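You operate a simulated robot arm through the tools that you are given. There is no shell and no other tool.

You run a simulated robot arm. Do the job below in one go: nothing can be reset, and whatever is moved stays where it is left.

JOB
Set the mill up for the load on the card and start it.
Fine: water and feed by the load chart, isolator on, then green button; wait until the pulp dial is in the green; leave the emergency stop out.

The check looks at the end state, three seconds after you hand in, the way a careful person would. Anything else that was tipped, shoved, dropped, spilled or broken makes it a failure.

ROBOT AND FRAMES
A 7-joint arm with a two-finger parallel gripper, fixed in place. Base frame: the origin is on the floor under the middle of its stand, x ahead of it, y to its left, z up; the work surface is at about z = 0.95. Readings come in m, degrees, newtons and seconds.
It reaches about 1.372 m from its shoulder. Its first joint turns from -149.0 to 149.0 degrees. Payload 3.43 kg.
Tool frame: the origin (TCP) lies between the finger pads and is the grasp point; the fingertips stand 0.03 m ahead of it; z points along the fingers, y is the line along which they close. Largest opening 0.094 m; finger width 0.028, thickness 0.01; the body of the gripper, 0.05 by 0.096 m, starts 0.055 m behind the TCP.
Orientation is that of the tool frame in the base frame, as a unit quaternion [x, y, z, w]. With the fingers straight down and closing along the base's y, the tool's x points along the base's -x, its y along +y and its z along -z.

CONTROLS
- The arm moves only by the tool nudge_tool. Its argument "targets" is a list of rows, each an object of numbers (a shift or turn left out is 0, a gripper value left out holds the last): "tx", "ty", "tz": the shift along the base's x, y, z in units of 20 mm (1.0 is 20 mm); "wx", "wy", "wz": the turn, a rotation vector about the base's x, y, z in units of 5 degrees (1.0 is 5 degrees); "fingers": the finger opening in m, from 0 to 0.094. In form: [{"tx": .., "ty": .., "tz": .., "wx": .., "wy": .., "wz": .., "fingers": ..}, ...]. A call has 1 to 20 rows; each row shifts and turns the commanded pose from where the row before left it. A call with a number of a shift or a turn outside -1 to 1 is refused whole. Rows are played at 5 a second. More than 0.05 m and 8.6 degrees between two rows, or a gripper value outside its range, and nothing of the call is played. A pose out of reach is approached as far as the arm can. The call stops where the force on the tool passes 80 N (or 10 N more than at its start, if that is more) or the arm is blocked; 0.2 s more then pass. Each finger travels about 0.045 m/s and halts on what it meets, pressing with about 35 N; the grip force reading is that of the motor and also rises with nothing between the fingers. The clock runs only during rows and for 0.2 s after the last one: add rows that do not move to give the fingers time. It gives the time, the measured TCP pose, the force on the tool (base axes), the opening and the grip force at its end, in the units of the frame above (readings bear some noise), with the torque about the TCP (base axes, N m) and any sound that the robot's microphone picked up.
- Cameras (640 x 400 px; columns grow to the right, rows downward): "scene" is fixed at [0.2284, -0.6622, 1.7198]; the picture's right is [0.88, -0.47, 0.00], its down [-0.24, -0.45, -0.86] and it looks along [0.40, 0.76, -0.51] (base axes); focal length 357 px, centre (320, 200). "wrist" rides on the gripper at [0.076, 0.014, -0.103] in the tool frame; the picture's right is [-0.18, 0.98, 0.00], its down [-0.75, -0.14, -0.64] and it looks along [-0.63, -0.12, 0.77] (tool axes); focal length 243 px, centre (320, 200). There is no depth. A picture from a camera that has moved, and an enlarged one, comes with that camera's place and axes in the base frame and with its lens. The place of the scene camera against the robot may be out by one fixed shift of up to 0.025 m in any direction.
- snapshot(camera): a new picture of that camera. It takes no simulated time.
- close_up(camera, box): a new picture of the part [left, top, right, bottom] of that camera's present view, enlarged. It takes no simulated time.
- close_job(): hands the job in; it is judged then, once.

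Nothing tells you positions but the pictures and the camera data. Unless the task says otherwise, let go and move clear before handing in.

The tools are called after "Call:" as a command line: name --argument value ..., lists and objects as JSON in quotes. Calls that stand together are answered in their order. nudge_tool: Moves the arm, as the interface text tells. Its arguments: {"type":"object","properties":{"targets":{"type":"array"}},"required":["targets"]} The other tools are called the same way: snapshot (camera) takes a picture; close_up (camera, box) takes an enlarged picture of a part of a camera's view; close_job () hands the job in.

At the start:

```text
time_s: 0.0
position: [0.4704, 0.8686, 1.2459]
tool_rot: [0.0, 1.0, 0.0, 0.0]
wrist_force: [-0.3, -0.2, -0.7]
ft_torque: [0.02, 0.02, -0.03]
opening: 0.094
finger_force: 0.0
```

scene: 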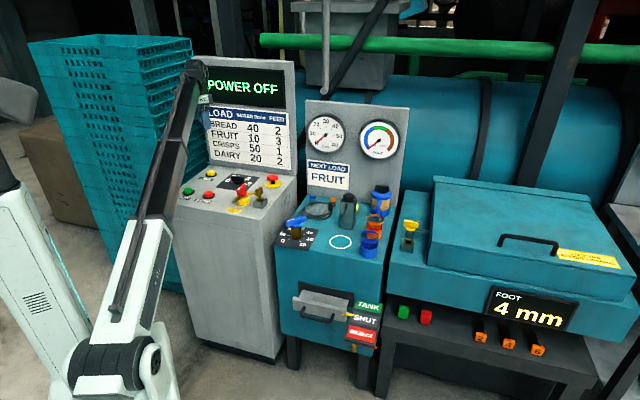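
wrist: 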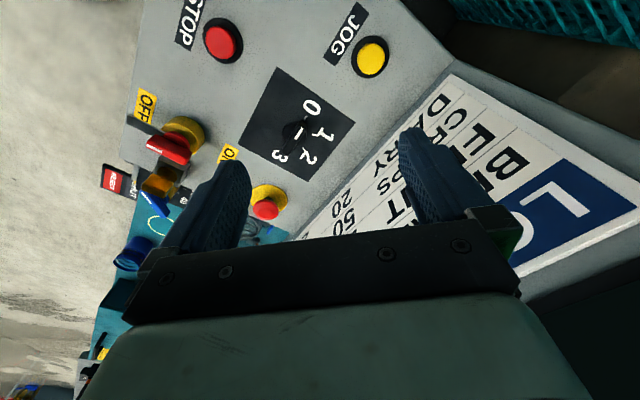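

I see a control cabinet with the load chart, a pump/water cabinet with the card "FRUIT", and a mill. I'll take close-ups first to read everything before moving.

Call:
close_up --camera "scene" --box '[170, 160, 310, 250]'

Call:
close_up --camera "scene" --box '[200, 50, 300, 175]'

Call:
close_up --camera "scene" --box '[270, 180, 410, 270]'

Call:
close_up --camera "scene" --box '[290, 95, 420, 195]'

Call:
close_up --camera "scene" --box '[270, 260, 420, 360]'

Call:
close_up --camera "scene" --box '[380, 200, 640, 370]'

```text
4.44 times, centred on (240, 205) of scene
camera zoom: at [0.2284, -0.6622, 1.7198], right [0.88, -0.47, 0.0], down [-0.24, -0.45, -0.86], along [0.4, 0.76, -0.51], focal length 1586 px, centre (676, 178)
```

zoom: 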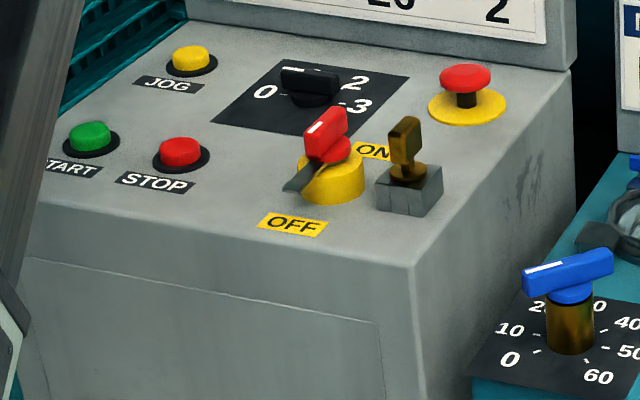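

```text
3.20 times, centred on (250, 112) of scene
camera zoom: at [0.2284, -0.6622, 1.7198], right [0.88, -0.47, 0.0], down [-0.24, -0.45, -0.86], along [0.4, 0.76, -0.51], focal length 1142 px, centre (544, 480)
```

zoom: 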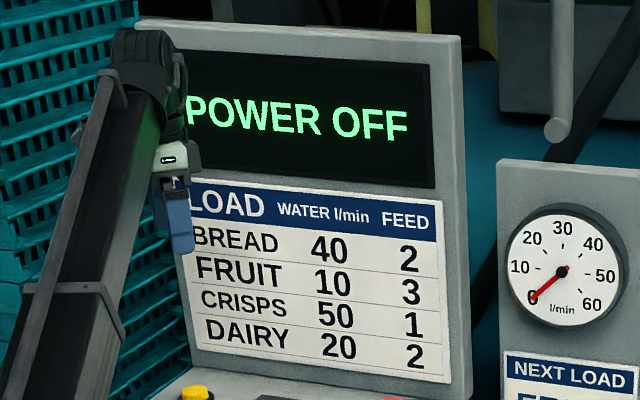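

```text
4.44 times, centred on (340, 225) of scene
camera zoom: at [0.2284, -0.6622, 1.7198], right [0.88, -0.47, 0.0], down [-0.24, -0.45, -0.86], along [0.4, 0.76, -0.51], focal length 1586 px, centre (231, 89)
```

zoom: 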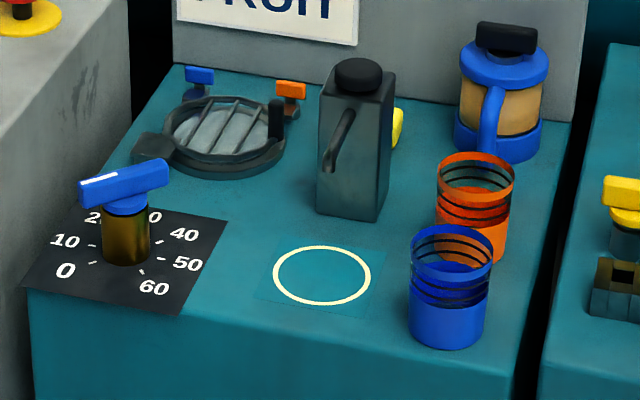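

```text
4.00 times, centred on (355, 145) of scene
camera zoom: at [0.2284, -0.6622, 1.7198], right [0.88, -0.47, 0.0], down [-0.24, -0.45, -0.86], along [0.4, 0.76, -0.51], focal length 1427 px, centre (180, 420)
```

zoom: 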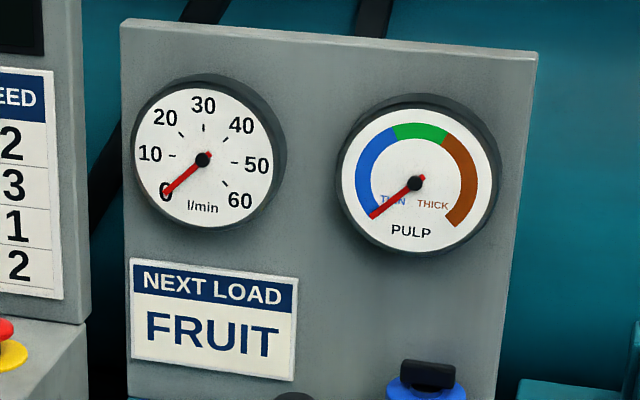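

```text
4.00 times, centred on (345, 310) of scene
camera zoom: at [0.2284, -0.6622, 1.7198], right [0.88, -0.47, 0.0], down [-0.24, -0.45, -0.86], along [0.4, 0.76, -0.51], focal length 1427 px, centre (220, -240)
```

zoom: 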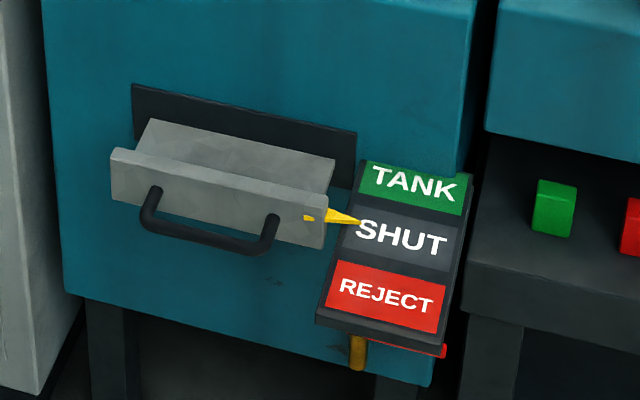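

```text
2.35 times, centred on (510, 285) of scene
camera zoom: at [0.2284, -0.6622, 1.7198], right [0.88, -0.47, 0.0], down [-0.24, -0.45, -0.86], along [0.4, 0.76, -0.51], focal length 840 px, centre (-127, 0)
```

zoom: 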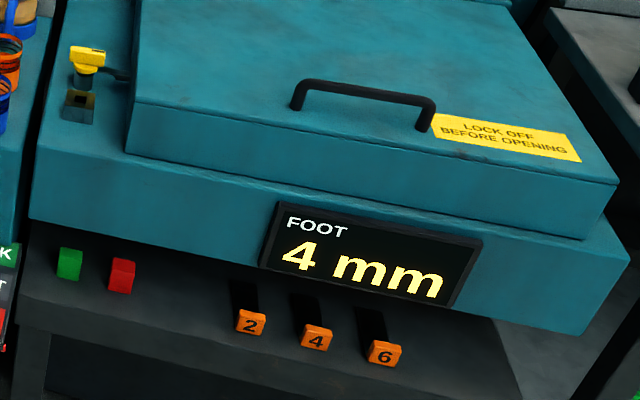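

The chart gives FRUIT: water 10 l/min, feed 3. I'll look closer through the wrist camera at the knobs and pointers before moving.

Call:
close_up --camera "wrist" --box '[90, 60, 370, 235]'

Call:
close_up --camera "scene" --box '[220, 170, 276, 215]'

Call:
close_up --camera "scene" --box '[272, 205, 328, 255]'

```text
2.29 times, centred on (230, 148) of wrist
camera zoom: at [0.3934, 0.8827, 1.3481], right [0.18, 0.98, 0.0], down [0.75, -0.14, 0.64], along [0.63, -0.12, -0.77], focal length 555 px, centre (526, 320)
```

zoom: 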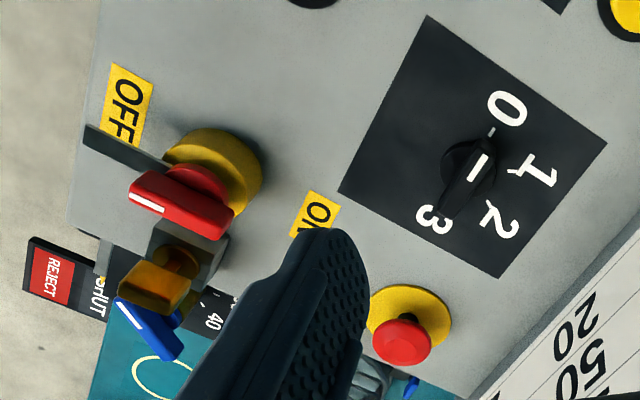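

```text
8.89 times, centred on (248, 192) of scene
camera zoom: at [0.2284, -0.6622, 1.7198], right [0.88, -0.47, 0.0], down [-0.24, -0.45, -0.86], along [0.4, 0.76, -0.51], focal length 3172 px, centre (960, 267)
```

zoom: 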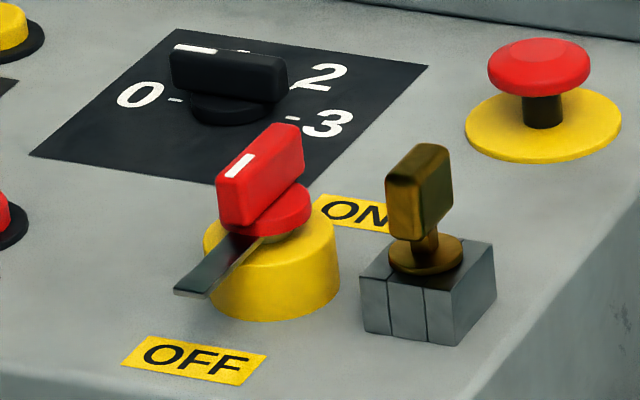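

```text
8.00 times, centred on (300, 230) of scene
camera zoom: at [0.2284, -0.6622, 1.7198], right [0.88, -0.47, 0.0], down [-0.24, -0.45, -0.86], along [0.4, 0.76, -0.51], focal length 2855 px, centre (480, -40)
```

zoom: 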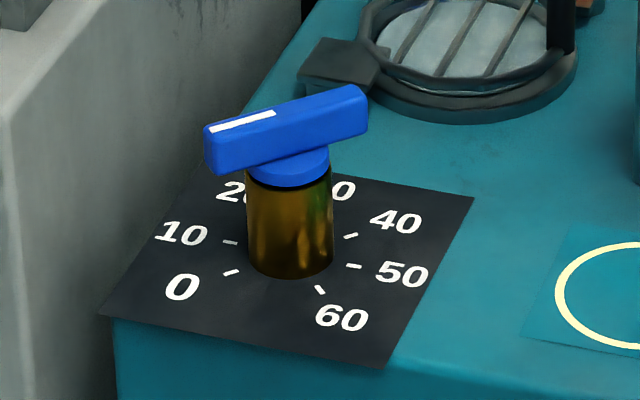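

The feed knob and the water valve both appear to be at 0, the isolator is at OFF and the e-stop is out. The cabinet is yawed about -45°, so I'll turn the tool to match and back off to get a better wrist view.

Call:
nudge_tool --targets '[{"ty": -1, "tx": -0.25, "wz": 1}, {"ty": -1, "tx": -0.25, "wz": 1}, {"ty": -1, "tx": -0.25, "wz": 1}, {"ty": -1, "tx": -0.25, "wz": 1}, {"ty": -1, "tx": -0.25, "wz": 1}, {"ty": -1, "tx": -0.25, "wz": 1}, {"ty": -1, "tx": -0.25, "wz": 1}, {"ty": -1, "tx": -0.25, "wz": 1}, {"ty": -1, "tx": -0.25, "wz": 1}, {"ty": -1, "tx": -0.25}, {"ty": -1, "tx": -0.25}, {"ty": -1, "tx": -0.25}, {"ty": -1, "tx": -0.25}, {"ty": -1, "tx": -0.25}, {}]'

Call:
snapshot --camera "wrist"

Call:
snapshot --camera "scene"

```text
time_s: 3.2
position: [0.4219, 0.6279, 1.1523]
tool_rot: [-0.382, 0.924, 0.004, 0.005]
wrist_force: [-1.0, 16.2, -21.6]
ft_torque: [-0.77, -1.52, -1.15]
opening: 0.0942
finger_force: 0.1
out of reach, approached as far as the arm can: row 3, 4, 5, 6, 7, 8, 9, 10, 11, 12, 13, 14
```

```text
taken
camera wrist: at [0.3566, 0.5844, 1.2539], right [-0.56, 0.83, 0.0], down [0.63, 0.43, 0.65], along [0.53, 0.37, -0.76], focal length 243 px, centre (320, 200)
```

wrist: 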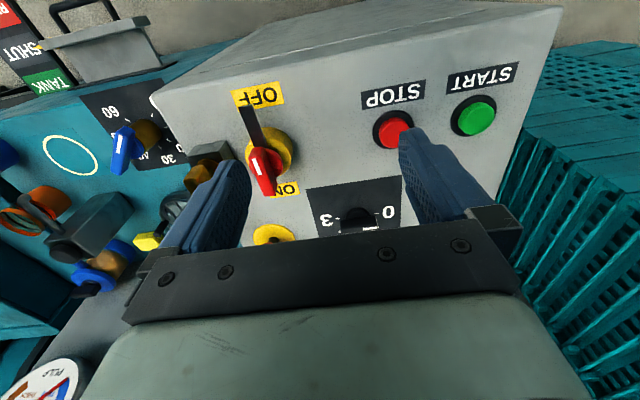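

```text
taken
```

scene: 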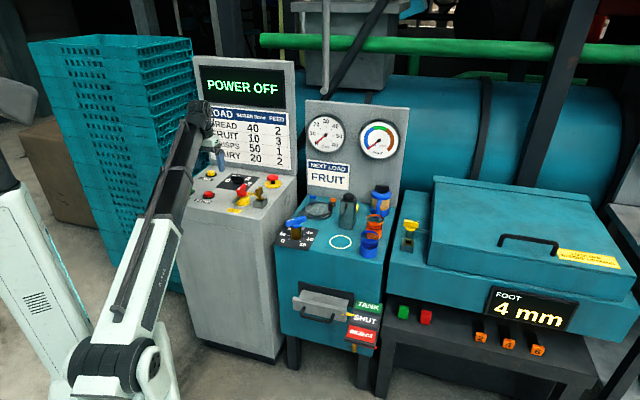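

The arm reports a joint-limited pose when retracting at that height. I'll let it settle with still rows and read the state.

Call:
nudge_tool --targets '[{}, {}]'

Call:
snapshot --camera "wrist"

Call:
close_up --camera "scene" --box '[0, 60, 320, 400]'

```text
time_s: 3.8
position: [0.4222, 0.6293, 1.1513]
tool_rot: [-0.384, 0.923, 0.003, 0.005]
wrist_force: [6.8, 11.9, -26.4]
ft_torque: [0.17, -0.91, -0.36]
opening: 0.094
finger_force: 0.1
```

```text
taken
camera wrist: at [0.3565, 0.5844, 1.254], right [-0.57, 0.82, 0.0], down [0.63, 0.43, 0.65], along [0.53, 0.37, -0.76], focal length 243 px, centre (320, 200)
```

wrist: 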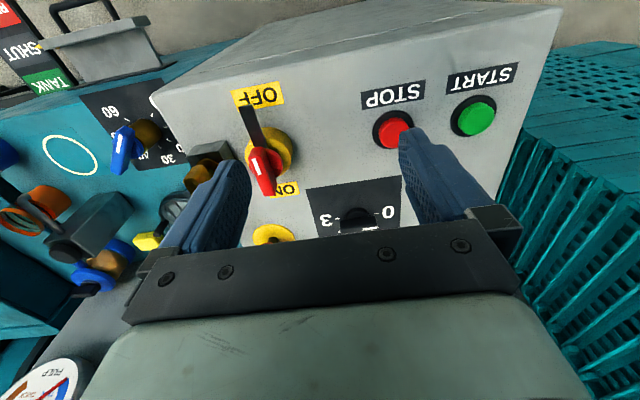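

```text
1.18 times, centred on (160, 230) of scene
camera zoom: at [0.2284, -0.6622, 1.7198], right [0.88, -0.47, 0.0], down [-0.24, -0.45, -0.86], along [0.4, 0.76, -0.51], focal length 420 px, centre (508, 165)
```

zoom: 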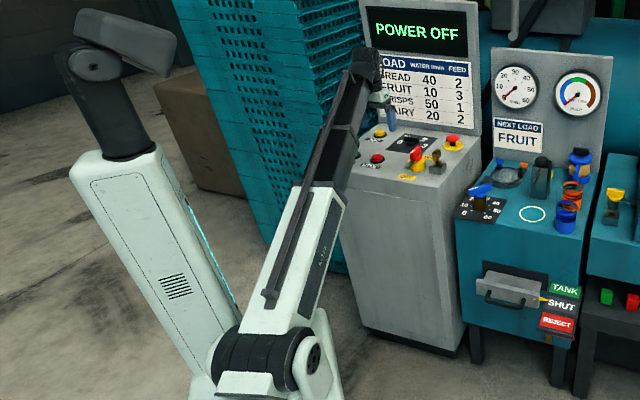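

The gripper hangs close to its own forearm when high and near, so I'll work lower. I'll enlarge this wrist view to locate the isolator, feed knob and valve accurately.

Call:
close_up --camera "wrist" --box '[180, 70, 420, 240]'

Call:
close_up --camera "wrist" --box '[40, 60, 240, 200]'

```text
2.35 times, centred on (300, 155) of wrist
camera zoom: at [0.3565, 0.5844, 1.254], right [-0.57, 0.82, 0.0], down [0.63, 0.43, 0.65], along [0.53, 0.37, -0.76], focal length 571 px, centre (367, 306)
```

zoom: 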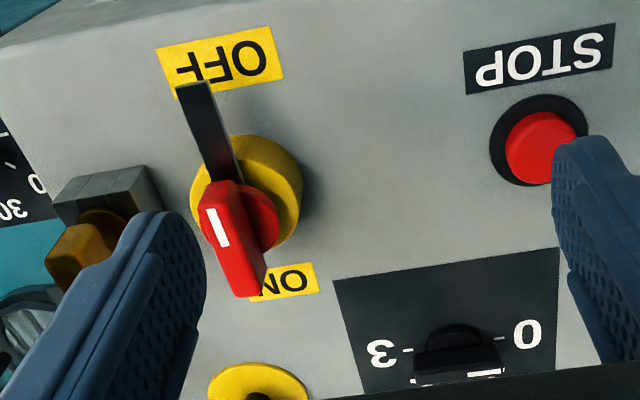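

```text
2.86 times, centred on (140, 130) of wrist
camera zoom: at [0.3565, 0.5844, 1.254], right [-0.57, 0.82, 0.0], down [0.63, 0.43, 0.65], along [0.53, 0.37, -0.76], focal length 693 px, centre (834, 400)
```

zoom: 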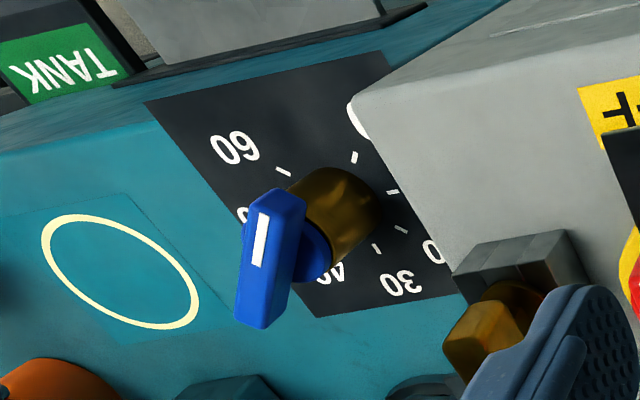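

Located (base frame): feed knob ≈ (0.565, 0.807, 0.975), isolator handle ≈ (0.528, 0.621, 1.01), START ≈ (0.343, 0.816, 0.955), valve handle ≈ (0.690, 0.435, 0.91). Next I'll move out over the feed knob, where the arm is less folded.

Call:
nudge_tool --targets '[{"tx": 0.6, "ty": 0.8}, {"tx": 0.6, "ty": 0.8}, {"tx": 0.6, "ty": 0.8}, {"tx": 0.6, "ty": 0.8}, {}, {}]'

```text
time_s: 5.2
position: [0.4709, 0.6924, 1.1508]
tool_rot: [-0.383, 0.924, 0.0, 0.001]
wrist_force: [0.2, 0.4, -0.5]
ft_torque: [-0.02, -0.01, -0.02]
opening: 0.0941
finger_force: 0.1
```

The commanded pose resets to the measured one and forces are zero again. Now I'll rotate +90° so the fingers straddle the feed knob's bar, and move above it.

Call:
nudge_tool --targets '[{"tx": 0.26, "ty": 0.32, "tz": -0.05, "wz": 1, "fingers": 0.06}, {"tx": 0.26, "ty": 0.32, "tz": -0.05, "wz": 1}, {"tx": 0.26, "ty": 0.32, "tz": -0.05, "wz": 1}, {"tx": 0.26, "ty": 0.32, "tz": -0.05, "wz": 1}, {"tx": 0.26, "ty": 0.32, "tz": -0.05, "wz": 1}, {"tx": 0.26, "ty": 0.32, "tz": -0.05, "wz": 1}, {"tx": 0.26, "ty": 0.32, "tz": -0.05, "wz": 1}, {"tx": 0.26, "ty": 0.32, "tz": -0.05, "wz": 1}, {"tx": 0.26, "ty": 0.32, "tz": -0.05, "wz": 1}, {"tx": 0.26, "ty": 0.32, "tz": -0.05, "wz": 1}, {"tx": 0.26, "ty": 0.32, "tz": -0.05, "wz": 1}, {"tx": 0.26, "ty": 0.32, "tz": -0.05, "wz": 1}, {"tx": 0.26, "ty": 0.32, "tz": -0.05, "wz": 1}, {"tx": 0.26, "ty": 0.32, "tz": -0.05, "wz": 1}, {"tx": 0.26, "ty": 0.32, "tz": -0.05, "wz": 1}, {"tx": 0.26, "ty": 0.32, "tz": -0.05, "wz": 1}, {"tx": 0.26, "ty": 0.32, "tz": -0.05, "wz": 1}, {"tx": 0.26, "ty": 0.32, "tz": -0.05, "wz": 1}, {}]'

Call:
snapshot --camera "wrist"

Call:
snapshot --camera "scene"

```text
time_s: 9.2
position: [0.5638, 0.8086, 1.1315]
tool_rot: [0.924, -0.383, 0.0, 0.0]
wrist_force: [0.3, -0.1, 0.4]
ft_torque: [-0.05, -0.03, -0.03]
opening: 0.0604
finger_force: 0.0
```

```text
taken
camera wrist: at [0.6059, 0.7443, 1.2352], right [-0.82, -0.57, 0.0], down [-0.43, 0.63, 0.64], along [-0.36, 0.53, -0.77], focal length 243 px, centre (320, 200)
```

wrist: 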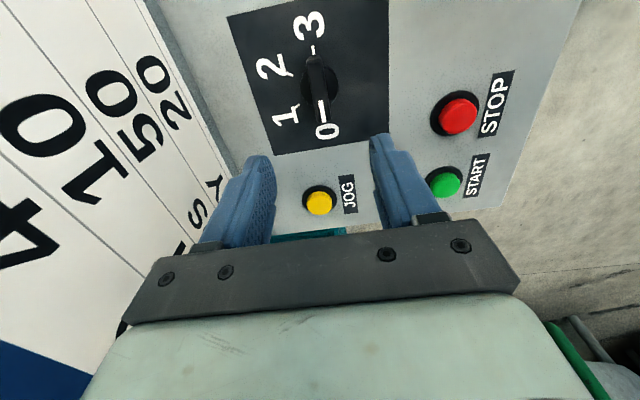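

```text
taken
```

scene: 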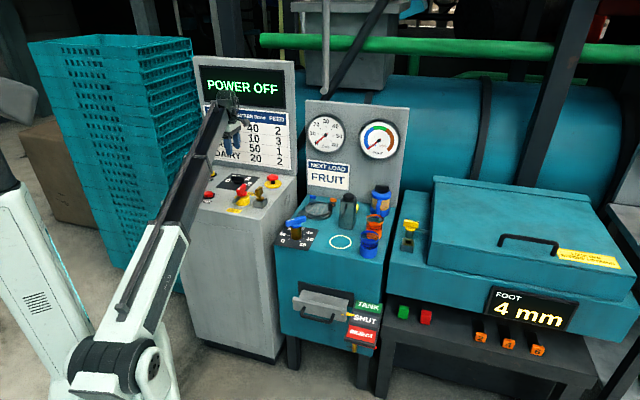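

Good view of the feed dial from this side. I'll enlarge it to fix the knob's centre.

Call:
close_up --camera "wrist" --box '[240, 10, 400, 150]'

```text
2.86 times, centred on (320, 80) of wrist
camera zoom: at [0.6059, 0.7443, 1.2352], right [-0.82, -0.57, 0.0], down [-0.43, 0.63, 0.64], along [-0.36, 0.53, -0.77], focal length 693 px, centre (320, 543)
```

zoom: 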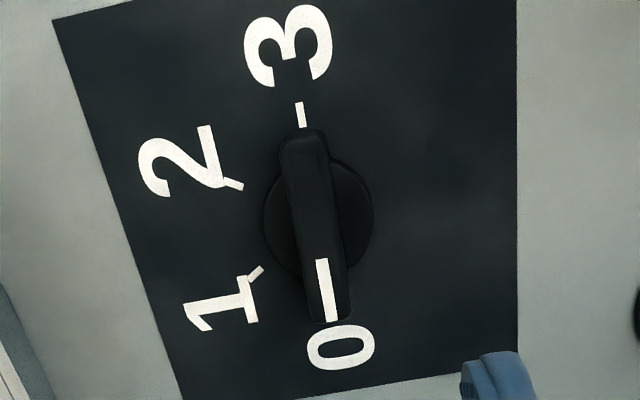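

The knob axis is at about (0.565, 0.806), bar along u. I'll centre on it, descend to just above, and check.

Call:
nudge_tool --targets '[{"tx": 0.06, "ty": -0.13, "tz": -1}, {"tz": -1}, {"tz": -1}, {"tz": -1}, {"tz": -1}, {"tz": -1}, {}]'

Call:
snapshot --camera "wrist"

Call:
close_up --camera "scene" --box '[190, 90, 290, 220]'

```text
time_s: 10.8
position: [0.564, 0.8047, 1.0146]
tool_rot: [0.924, -0.383, 0.0, 0.0]
wrist_force: [0.1, -0.2, -0.4]
ft_torque: [-0.01, 0.01, 0.0]
opening: 0.0599
finger_force: 0.1
```

```text
taken
camera wrist: at [0.6065, 0.7416, 1.1168], right [-0.83, -0.56, 0.0], down [-0.43, 0.63, 0.64], along [-0.36, 0.53, -0.77], focal length 243 px, centre (320, 200)
```

wrist: 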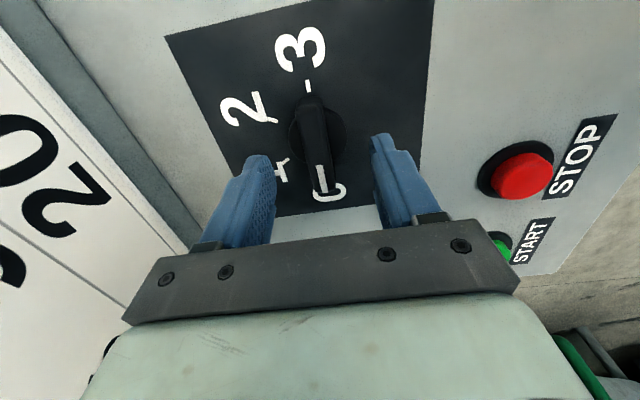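

```text
3.08 times, centred on (240, 155) of scene
camera zoom: at [0.2284, -0.6622, 1.7198], right [0.88, -0.47, 0.0], down [-0.24, -0.45, -0.86], along [0.4, 0.76, -0.51], focal length 1098 px, centre (566, 338)
```

zoom: 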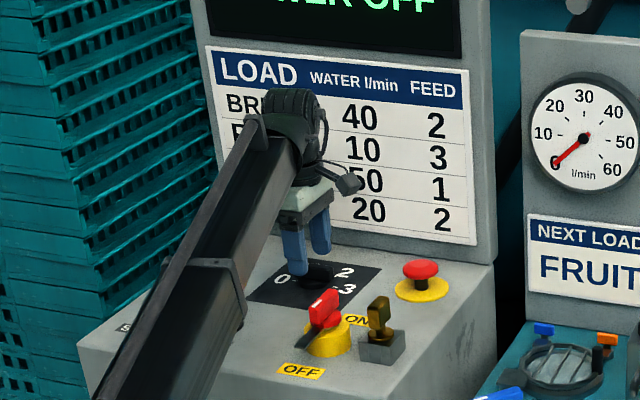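

Fingers straddle the knob. I'll lower about 28 mm more and check before closing.

Call:
nudge_tool --targets '[{"tz": -0.5}, {"tz": -0.5}, {"tz": -0.3}, {}, {}]'

Call:
snapshot --camera "wrist"

Call:
close_up --camera "scene" --box '[215, 145, 275, 215]'

```text
time_s: 12.0
position: [0.5654, 0.8058, 0.9863]
tool_rot: [0.924, -0.382, 0.001, 0.001]
wrist_force: [-0.3, 0.2, -0.1]
ft_torque: [0.01, 0.02, -0.02]
opening: 0.06
finger_force: 0.1
```

```text
taken
camera wrist: at [0.608, 0.742, 1.0898], right [-0.83, -0.56, 0.0], down [-0.43, 0.63, 0.64], along [-0.36, 0.53, -0.77], focal length 243 px, centre (320, 200)
```

wrist: 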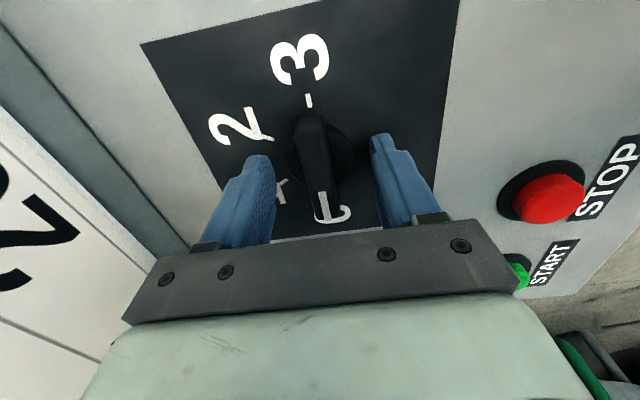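

```text
5.71 times, centred on (245, 180) of scene
camera zoom: at [0.2284, -0.6622, 1.7198], right [0.88, -0.47, 0.0], down [-0.24, -0.45, -0.86], along [0.4, 0.76, -0.51], focal length 2039 px, centre (749, 314)
```

zoom: 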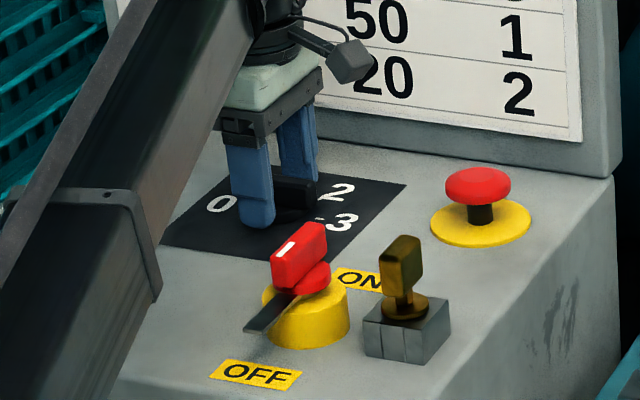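

Fingertips are at the bar's sides. Closing on the knob now.

Call:
nudge_tool --targets '[{"fingers": 0.0}, {}, {}, {}]'

Call:
snapshot --camera "wrist"

```text
time_s: 13.0
position: [0.5659, 0.8063, 0.9874]
tool_rot: [0.924, -0.383, 0.0, 0.001]
wrist_force: [1.5, 1.4, 0.2]
ft_torque: [-0.03, 0.02, 0.01]
opening: 0.0161
finger_force: 40.0
```

```text
taken
camera wrist: at [0.6081, 0.7422, 1.0898], right [-0.83, -0.56, 0.0], down [-0.43, 0.63, 0.64], along [-0.36, 0.53, -0.77], focal length 243 px, centre (320, 200)
```

wrist: 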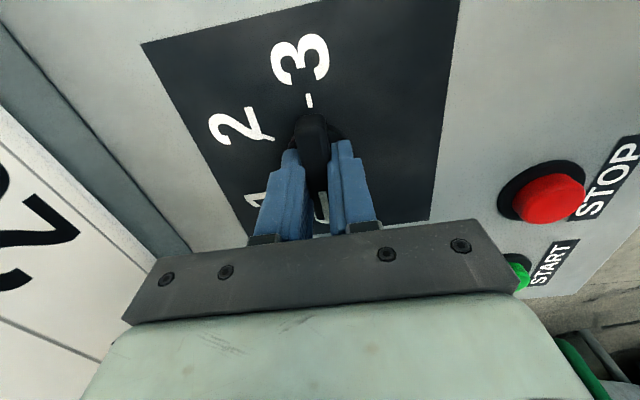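

Gripped (16 mm). Turning clockwise 60° first, watching torque.

Call:
nudge_tool --targets '[{"wz": -1}, {"wz": -1}, {"wz": -1}, {"wz": -1}, {"wz": -1}, {"wz": -1}, {"wz": -1}, {"wz": -1}, {"wz": -1}, {"wz": -1}, {"wz": -1}, {"wz": -1}, {}]'

Call:
snapshot --camera "wrist"

Call:
snapshot --camera "scene"

```text
time_s: 15.8
position: [0.5652, 0.8063, 0.9871]
tool_rot: [-0.608, 0.794, 0.0, 0.0]
wrist_force: [0.9, 14.9, -1.8]
ft_torque: [-0.86, 0.19, -0.01]
opening: 0.016
finger_force: 45.0
```

```text
taken
camera wrist: at [0.5306, 0.7362, 1.0898], right [-0.9, 0.43, 0.0], down [0.33, 0.69, 0.64], along [0.28, 0.58, -0.77], focal length 243 px, centre (320, 200)
```

wrist: 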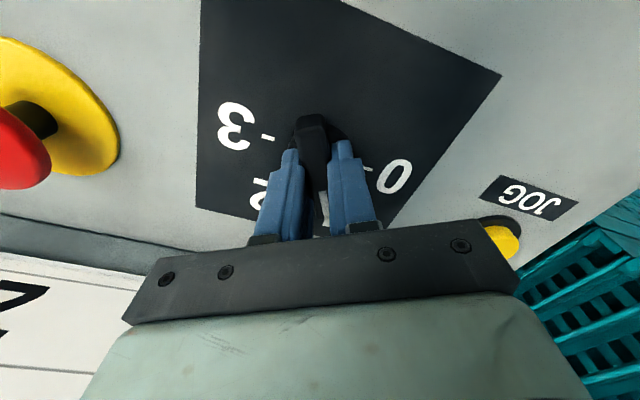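

```text
taken
```

scene: 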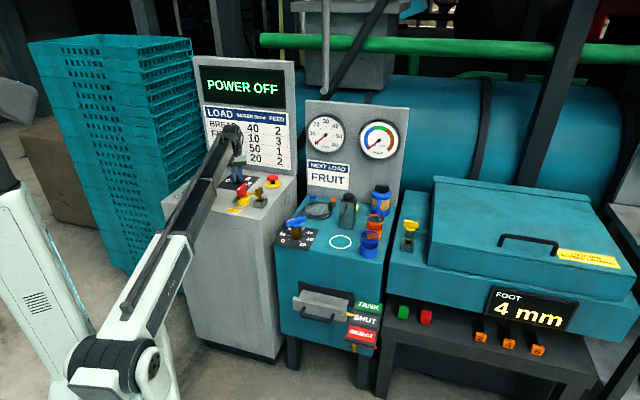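

The knob turned with the tool and now points at 1. Continuing clockwise another 120° to 3.

Call:
nudge_tool --targets '[{"wz": -1}, {"wz": -1}, {"wz": -1}, {"wz": -1}, {"wz": -1}, {"wz": -1}, {"wz": -1}, {"wz": -1}, {"wz": -1}, {"wz": -1}, {"wz": -1}, {"wz": -1}, {}]'

Call:
nudge_tool --targets '[{"wz": -1}, {"wz": -1}, {"wz": -1}, {"wz": -1}, {"wz": -1}, {"wz": -1}, {"wz": -1}, {"wz": -1}, {"wz": -1}, {"wz": -1}, {"wz": -1}, {"wz": -1}, {}]'

Call:
snapshot --camera "wrist"

Call:
snapshot --camera "scene"

```text
time_s: 18.6
position: [0.566, 0.8058, 0.986]
tool_rot: [-0.131, 0.991, 0.0, 0.0]
wrist_force: [-16.0, 5.5, -7.5]
ft_torque: [0.24, -0.15, -0.01]
opening: 0.0157
finger_force: 45.4
```

```text
time_s: 21.4
position: [0.5651, 0.8065, 0.9859]
tool_rot: [0.384, 0.923, 0.001, 0.0]
wrist_force: [-2.2, 15.9, 8.3]
ft_torque: [-0.95, -0.79, 0.07]
opening: 0.0158
finger_force: 45.3
```

```text
taken
camera wrist: at [0.5204, 0.8702, 1.0898], right [0.83, 0.56, 0.0], down [0.43, -0.63, 0.64], along [0.36, -0.53, -0.77], focal length 243 px, centre (320, 200)
```

wrist: 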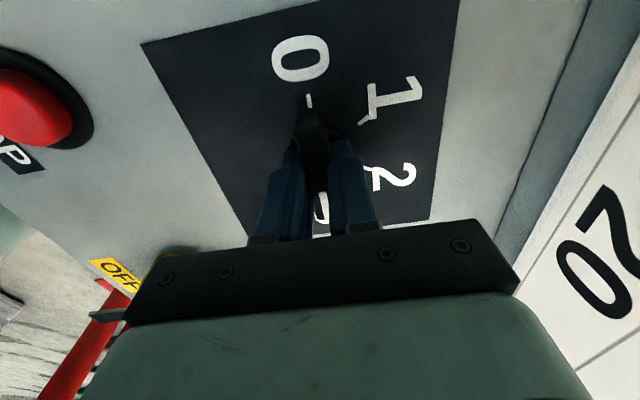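

```text
taken
```

scene: 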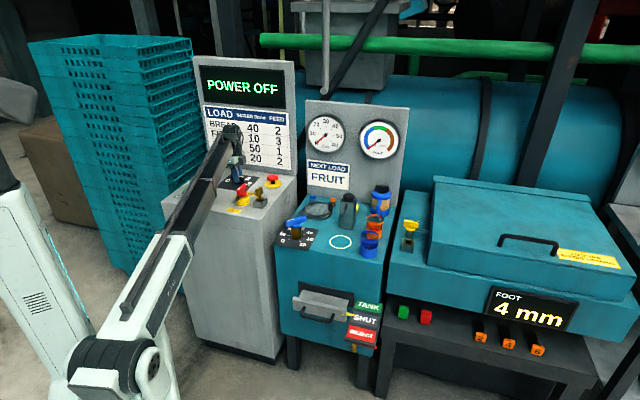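

The knob appears to point at 3. Releasing, lifting, and checking.

Call:
nudge_tool --targets '[{"fingers": 0.06}, {}, {}, {"tz": 1}, {"tz": 1}, {"tz": 1}, {"tz": 1}, {"tz": 1}, {}]'

Call:
snapshot --camera "wrist"

Call:
close_up --camera "scene" --box '[205, 165, 285, 220]'

```text
time_s: 23.4
position: [0.5647, 0.8071, 1.0868]
tool_rot: [0.383, 0.924, 0.0, 0.0]
wrist_force: [-0.2, 1.0, -0.1]
ft_torque: [0.0, 0.0, 0.02]
opening: 0.0601
finger_force: 0.2
```

```text
taken
camera wrist: at [0.5203, 0.8705, 1.1897], right [0.83, 0.56, 0.0], down [0.43, -0.63, 0.64], along [0.36, -0.53, -0.77], focal length 243 px, centre (320, 200)
```

wrist: 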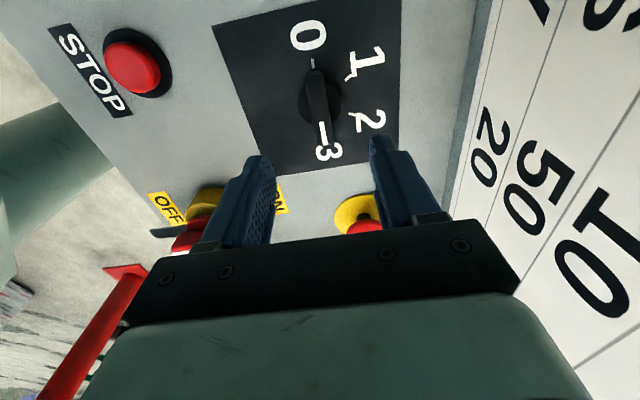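

```text
7.27 times, centred on (245, 192) of scene
camera zoom: at [0.2284, -0.6622, 1.7198], right [0.88, -0.47, 0.0], down [-0.24, -0.45, -0.86], along [0.4, 0.76, -0.51], focal length 2595 px, centre (866, 254)
```

zoom: 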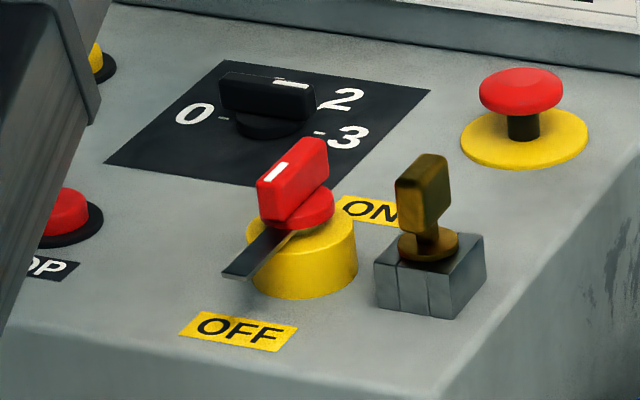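

Feed is set to 3. Next is the water valve: I'll rise slightly, rotate +45° so the fingers close along base y, and go over the valve.

Call:
nudge_tool --targets '[{"tz": 0.5, "wz": 1}, {"tz": 0.5, "wz": 1}, {"tz": 0.5, "wz": 1}, {"wz": 1}, {"tx": 0.35, "ty": -0.98, "wz": 1}, {"tx": 0.35, "ty": -0.98, "wz": 1}, {"tx": 0.35, "ty": -0.98, "wz": 1}, {"tx": 0.35, "ty": -0.98, "wz": 1}, {"tx": 0.35, "ty": -0.98, "wz": 1}, {"tx": 0.35, "ty": -0.98}, {"tx": 0.35, "ty": -0.98}, {"tx": 0.35, "ty": -0.98}, {"tx": 0.35, "ty": -0.98}, {"tx": 0.35, "ty": -0.98}, {"tx": 0.2, "ty": -0.98}, {"tx": 0.2, "ty": -0.98}, {"tx": 0.2, "ty": -0.98}, {}]'

Call:
snapshot --camera "wrist"

Call:
snapshot --camera "scene"

```text
time_s: 27.2
position: [0.6503, 0.5505, 1.1161]
tool_rot: [0.0, 1.0, 0.0, 0.0]
wrist_force: [-0.9, -0.1, 0.1]
ft_torque: [-0.01, -0.01, 0.0]
opening: 0.0601
finger_force: 0.0
```

```text
taken
camera wrist: at [0.5714, 0.5654, 1.2201], right [0.18, 0.98, 0.0], down [0.75, -0.14, 0.64], along [0.63, -0.12, -0.77], focal length 243 px, centre (320, 200)
```

wrist: 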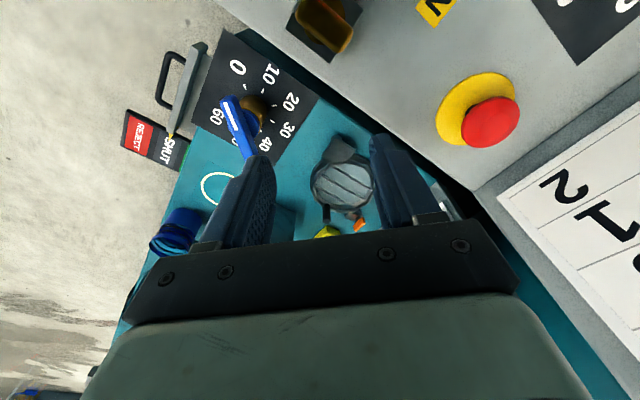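

```text
taken
```

scene: 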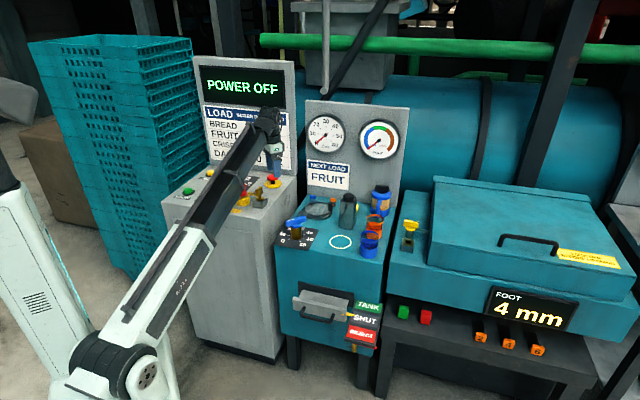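

Now the valve is visible from above. I'll enlarge to refine its position.

Call:
close_up --camera "wrist" --box '[170, 30, 350, 180]'

```text
2.67 times, centred on (260, 105) of wrist
camera zoom: at [0.5714, 0.5654, 1.2201], right [0.18, 0.98, 0.0], down [0.75, -0.14, 0.64], along [0.63, -0.12, -0.77], focal length 647 px, centre (480, 453)
```

zoom: 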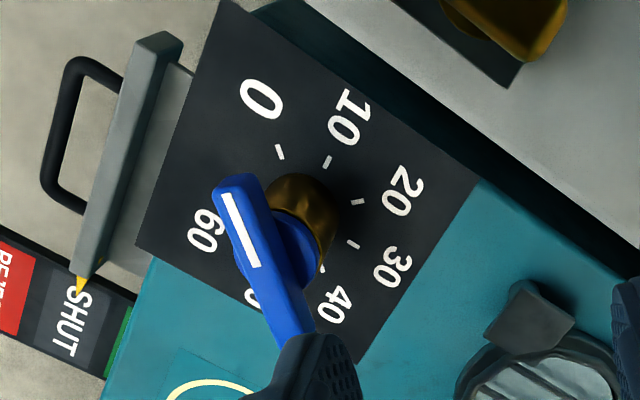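

Valve axis ≈ (0.679, 0.4405), plate at z≈0.85, handle top ≈ 0.925, bar pointing along -x (0). Moving above it and part-way down.

Call:
nudge_tool --targets '[{"tx": 0.24, "ty": -0.92}, {"tx": 0.24, "ty": -0.92}, {"tx": 0.24, "ty": -0.92}, {"tx": 0.24, "ty": -0.92}, {"tx": 0.24, "ty": -0.92}, {"tx": 0.24, "ty": -0.9}, {"tz": -1}, {"tz": -1}, {"tz": -1}, {"tz": -1}, {"tz": -1}, {}, {}]'

Call:
snapshot --camera "wrist"

Call:
close_up --camera "scene" --box '[240, 150, 370, 260]'

```text
time_s: 30.0
position: [0.6767, 0.4408, 1.0147]
tool_rot: [0.0, 1.0, -0.001, 0.0]
wrist_force: [0.2, -0.5, -0.2]
ft_torque: [-0.02, 0.01, 0.02]
opening: 0.0601
finger_force: 0.0
```

```text
taken
camera wrist: at [0.5998, 0.4544, 1.1174], right [0.18, 0.98, 0.0], down [0.75, -0.14, 0.64], along [0.63, -0.12, -0.77], focal length 243 px, centre (320, 200)
```

wrist: 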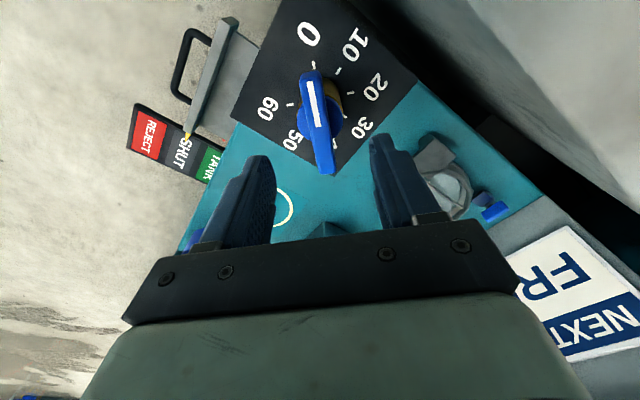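

```text
3.64 times, centred on (305, 205) of scene
camera zoom: at [0.2284, -0.6622, 1.7198], right [0.88, -0.47, 0.0], down [-0.24, -0.45, -0.86], along [0.4, 0.76, -0.51], focal length 1298 px, centre (374, 182)
```

zoom: 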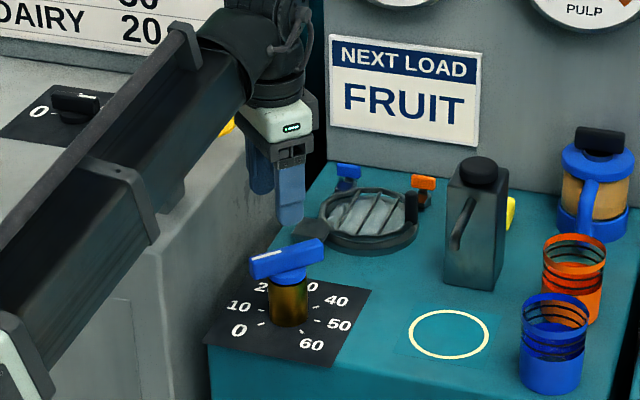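

Call:
close_up --camera "wrist" --box '[230, 20, 430, 190]'

```text
2.35 times, centred on (330, 105) of wrist
camera zoom: at [0.5998, 0.4544, 1.1174], right [0.18, 0.98, 0.0], down [0.75, -0.14, 0.64], along [0.63, -0.12, -0.77], focal length 571 px, centre (296, 424)
```

zoom: 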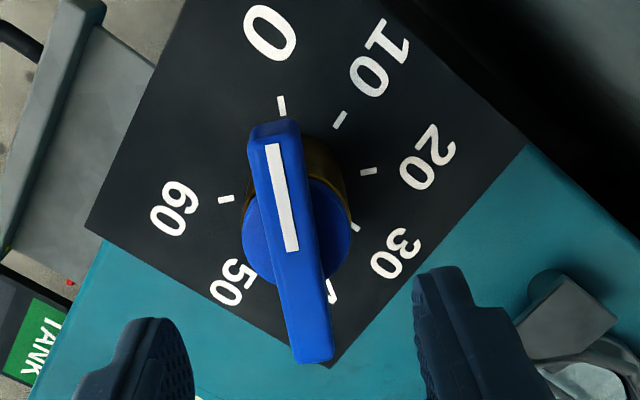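

Aligned; bar centre ≈ (0.680, 0.4395). Lowering so the tips reach the bar.

Call:
nudge_tool --targets '[{"tx": 0.12, "ty": -0.05, "tz": -1}, {"tz": -1}, {"tz": -1}, {"tz": -0.5}, {}, {}]'

Call:
snapshot --camera "wrist"

Call:
close_up --camera "scene" --box '[265, 185, 345, 255]'

```text
time_s: 31.4
position: [0.6804, 0.439, 0.9469]
tool_rot: [0.0, 1.0, 0.0, 0.0]
wrist_force: [0.2, 0.2, 0.3]
ft_torque: [0.01, -0.05, 0.0]
opening: 0.0599
finger_force: 0.1
```

```text
taken
camera wrist: at [0.6023, 0.4548, 1.0494], right [0.18, 0.98, 0.0], down [0.75, -0.14, 0.64], along [0.63, -0.12, -0.77], focal length 243 px, centre (320, 200)
```

wrist: 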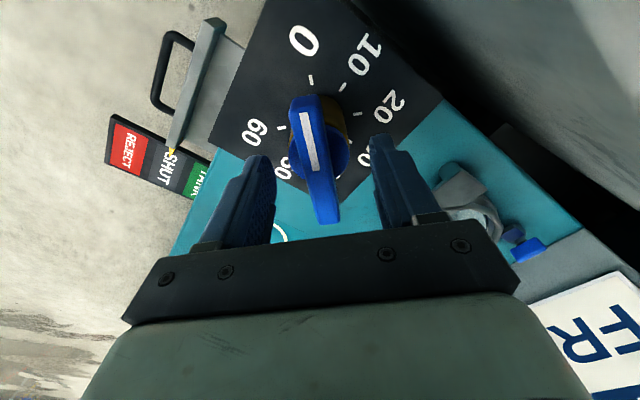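

```text
5.71 times, centred on (305, 220) of scene
camera zoom: at [0.2284, -0.6622, 1.7198], right [0.88, -0.47, 0.0], down [-0.24, -0.45, -0.86], along [0.4, 0.76, -0.51], focal length 2039 px, centre (406, 86)
```

zoom: 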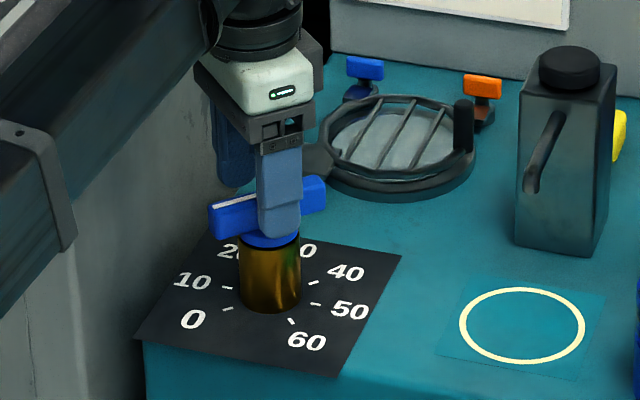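

Call:
nudge_tool --targets '[{"tz": -0.5}, {}, {"fingers": 0.0}, {}, {}, {}]'

Call:
snapshot --camera "wrist"

Call:
close_up --camera "scene" --box '[265, 185, 345, 255]'

```text
time_s: 32.8
position: [0.6796, 0.4385, 0.9367]
tool_rot: [0.001, 1.0, -0.002, 0.0]
wrist_force: [-0.6, -25.8, -5.8]
ft_torque: [0.07, -0.16, -0.14]
opening: 0.0168
finger_force: 41.2
```

```text
taken
camera wrist: at [0.6026, 0.4534, 1.038], right [0.19, 0.98, 0.0], down [0.75, -0.14, 0.64], along [0.63, -0.12, -0.77], focal length 243 px, centre (320, 200)
```

wrist: 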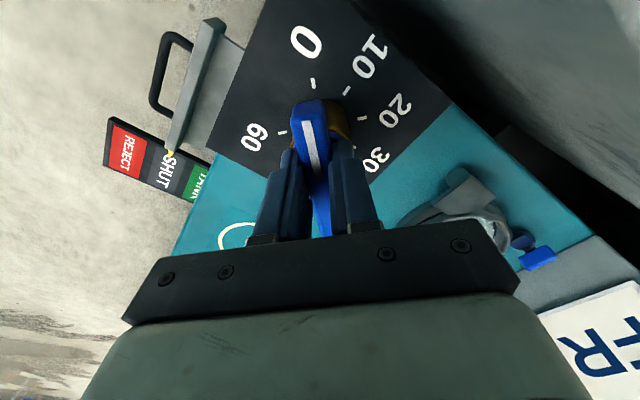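

```text
5.71 times, centred on (305, 220) of scene
camera zoom: at [0.2284, -0.6622, 1.7198], right [0.88, -0.47, 0.0], down [-0.24, -0.45, -0.86], along [0.4, 0.76, -0.51], focal length 2039 px, centre (406, 86)
```

zoom: 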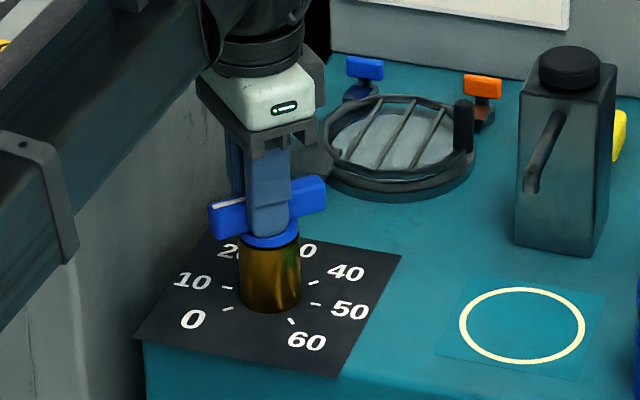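

Gripped at 16.8 mm. I'll ease 2 mm toward -y to relieve the side load, then turn clockwise 45° to 10.

Call:
nudge_tool --targets '[{"ty": -0.1}, {}]'

Call:
nudge_tool --targets '[{"wz": -1}, {"wz": -1}, {"wz": -1}, {"wz": -1}, {"wz": -1}, {"wz": -1}, {"wz": -1}, {"wz": -1}, {"wz": -1}, {}, {}]'

Call:
snapshot --camera "wrist"

Call:
close_up --camera "scene" --box '[265, 95, 425, 255]'

```text
time_s: 33.4
position: [0.6792, 0.4391, 0.9348]
tool_rot: [0.0, 1.0, -0.001, -0.001]
wrist_force: [-1.3, -19.8, -16.2]
ft_torque: [-0.21, -0.24, -0.13]
opening: 0.0166
finger_force: 45.2
```

```text
time_s: 35.8
position: [0.6822, 0.4419, 0.9352]
tool_rot: [0.382, 0.924, 0.005, 0.002]
wrist_force: [19.9, 51.3, -8.7]
ft_torque: [-0.81, 0.31, 0.3]
opening: 0.0165
finger_force: 43.6
```

```text
taken
camera wrist: at [0.6362, 0.5046, 1.0395], right [0.82, 0.57, 0.01], down [0.43, -0.64, 0.64], along [0.37, -0.52, -0.77], focal length 243 px, centre (320, 200)
```

wrist: 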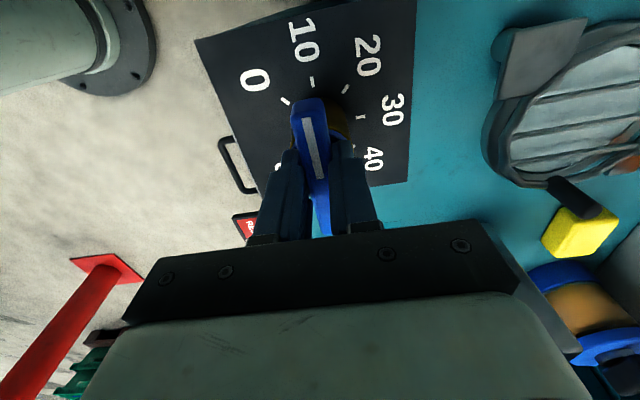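

```text
2.50 times, centred on (345, 175) of scene
camera zoom: at [0.2284, -0.6622, 1.7198], right [0.88, -0.47, 0.0], down [-0.24, -0.45, -0.86], along [0.4, 0.76, -0.51], focal length 892 px, centre (258, 262)
```

zoom: 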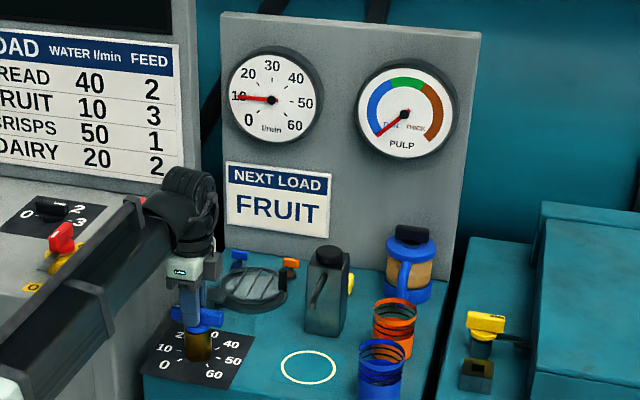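

The gauge now reads about 10. I'll relieve the side force, then read the gauge enlarged before releasing.

Call:
nudge_tool --targets '[{"tx": 0.12, "ty": 0.2}, {}]'

Call:
close_up --camera "scene" --box '[300, 110, 350, 155]'

Call:
close_up --camera "wrist" --box '[220, 10, 420, 190]'

```text
time_s: 36.4
position: [0.6817, 0.4428, 0.9363]
tool_rot: [0.382, 0.924, 0.002, 0.0]
wrist_force: [16.6, 29.7, 3.7]
ft_torque: [0.97, 1.05, 0.13]
opening: 0.0166
finger_force: 45.1
```

```text
8.89 times, centred on (325, 132) of scene
camera zoom: at [0.2284, -0.6622, 1.7198], right [0.88, -0.47, 0.0], down [-0.24, -0.45, -0.86], along [0.4, 0.76, -0.51], focal length 3172 px, centre (276, 800)
```

zoom: 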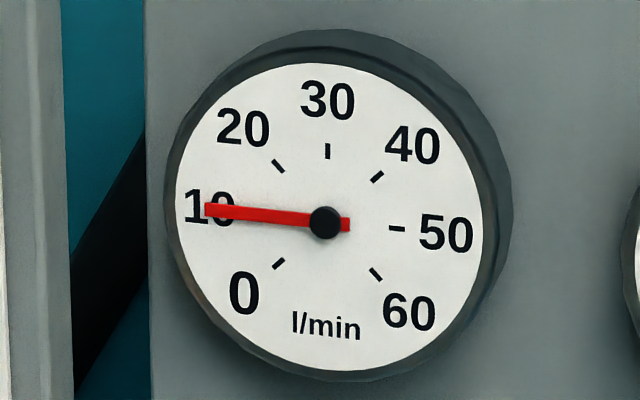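

```text
2.22 times, centred on (320, 100) of wrist
camera zoom: at [0.6369, 0.5052, 1.0393], right [0.83, 0.56, 0.01], down [0.43, -0.64, 0.64], along [0.36, -0.53, -0.77], focal length 539 px, centre (320, 422)
```

zoom: 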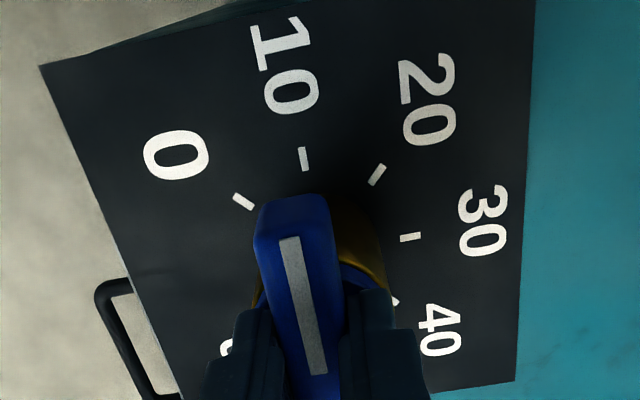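

The gauge reads 10 exactly. Releasing and lifting, then checking it held.

Call:
nudge_tool --targets '[{"tx": 0.05, "ty": 0.06}, {"fingers": 0.06}, {}, {}, {"tz": 1}, {"tz": 1}, {"tz": 1}, {"tz": 1}, {"tz": 1}, {"tz": 1}, {"tz": 1}, {}]'

Call:
close_up --camera "scene" --box '[300, 110, 350, 155]'

Call:
snapshot --camera "scene"

Call:
snapshot --camera "wrist"

```text
time_s: 39.0
position: [0.6831, 0.4424, 1.0783]
tool_rot: [0.382, 0.924, 0.001, 0.0]
wrist_force: [-0.5, -0.4, -0.2]
ft_torque: [-0.02, 0.02, 0.0]
opening: 0.0598
finger_force: 0.1
```

```text
8.89 times, centred on (325, 132) of scene
camera zoom: at [0.2284, -0.6622, 1.7198], right [0.88, -0.47, 0.0], down [-0.24, -0.45, -0.86], along [0.4, 0.76, -0.51], focal length 3172 px, centre (276, 800)
```

zoom: 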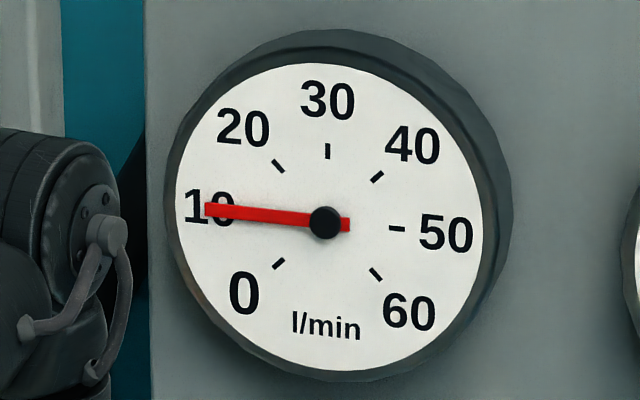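

```text
taken
```

scene: 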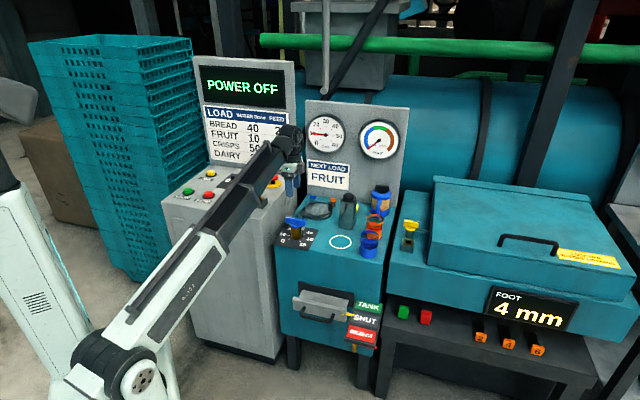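

```text
taken
camera wrist: at [0.6375, 0.507, 1.1804], right [0.83, 0.56, 0.0], down [0.43, -0.63, 0.64], along [0.36, -0.53, -0.77], focal length 243 px, centre (320, 200)
```

wrist: 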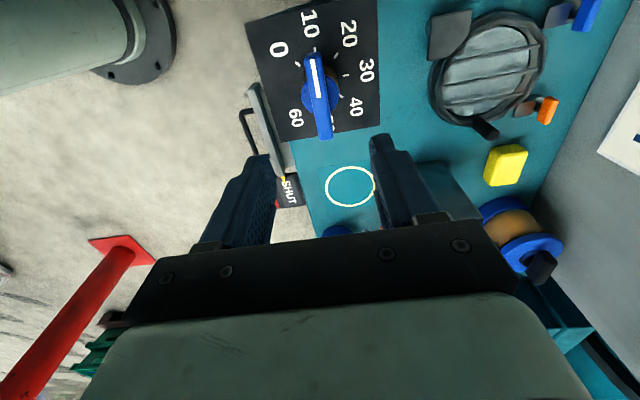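

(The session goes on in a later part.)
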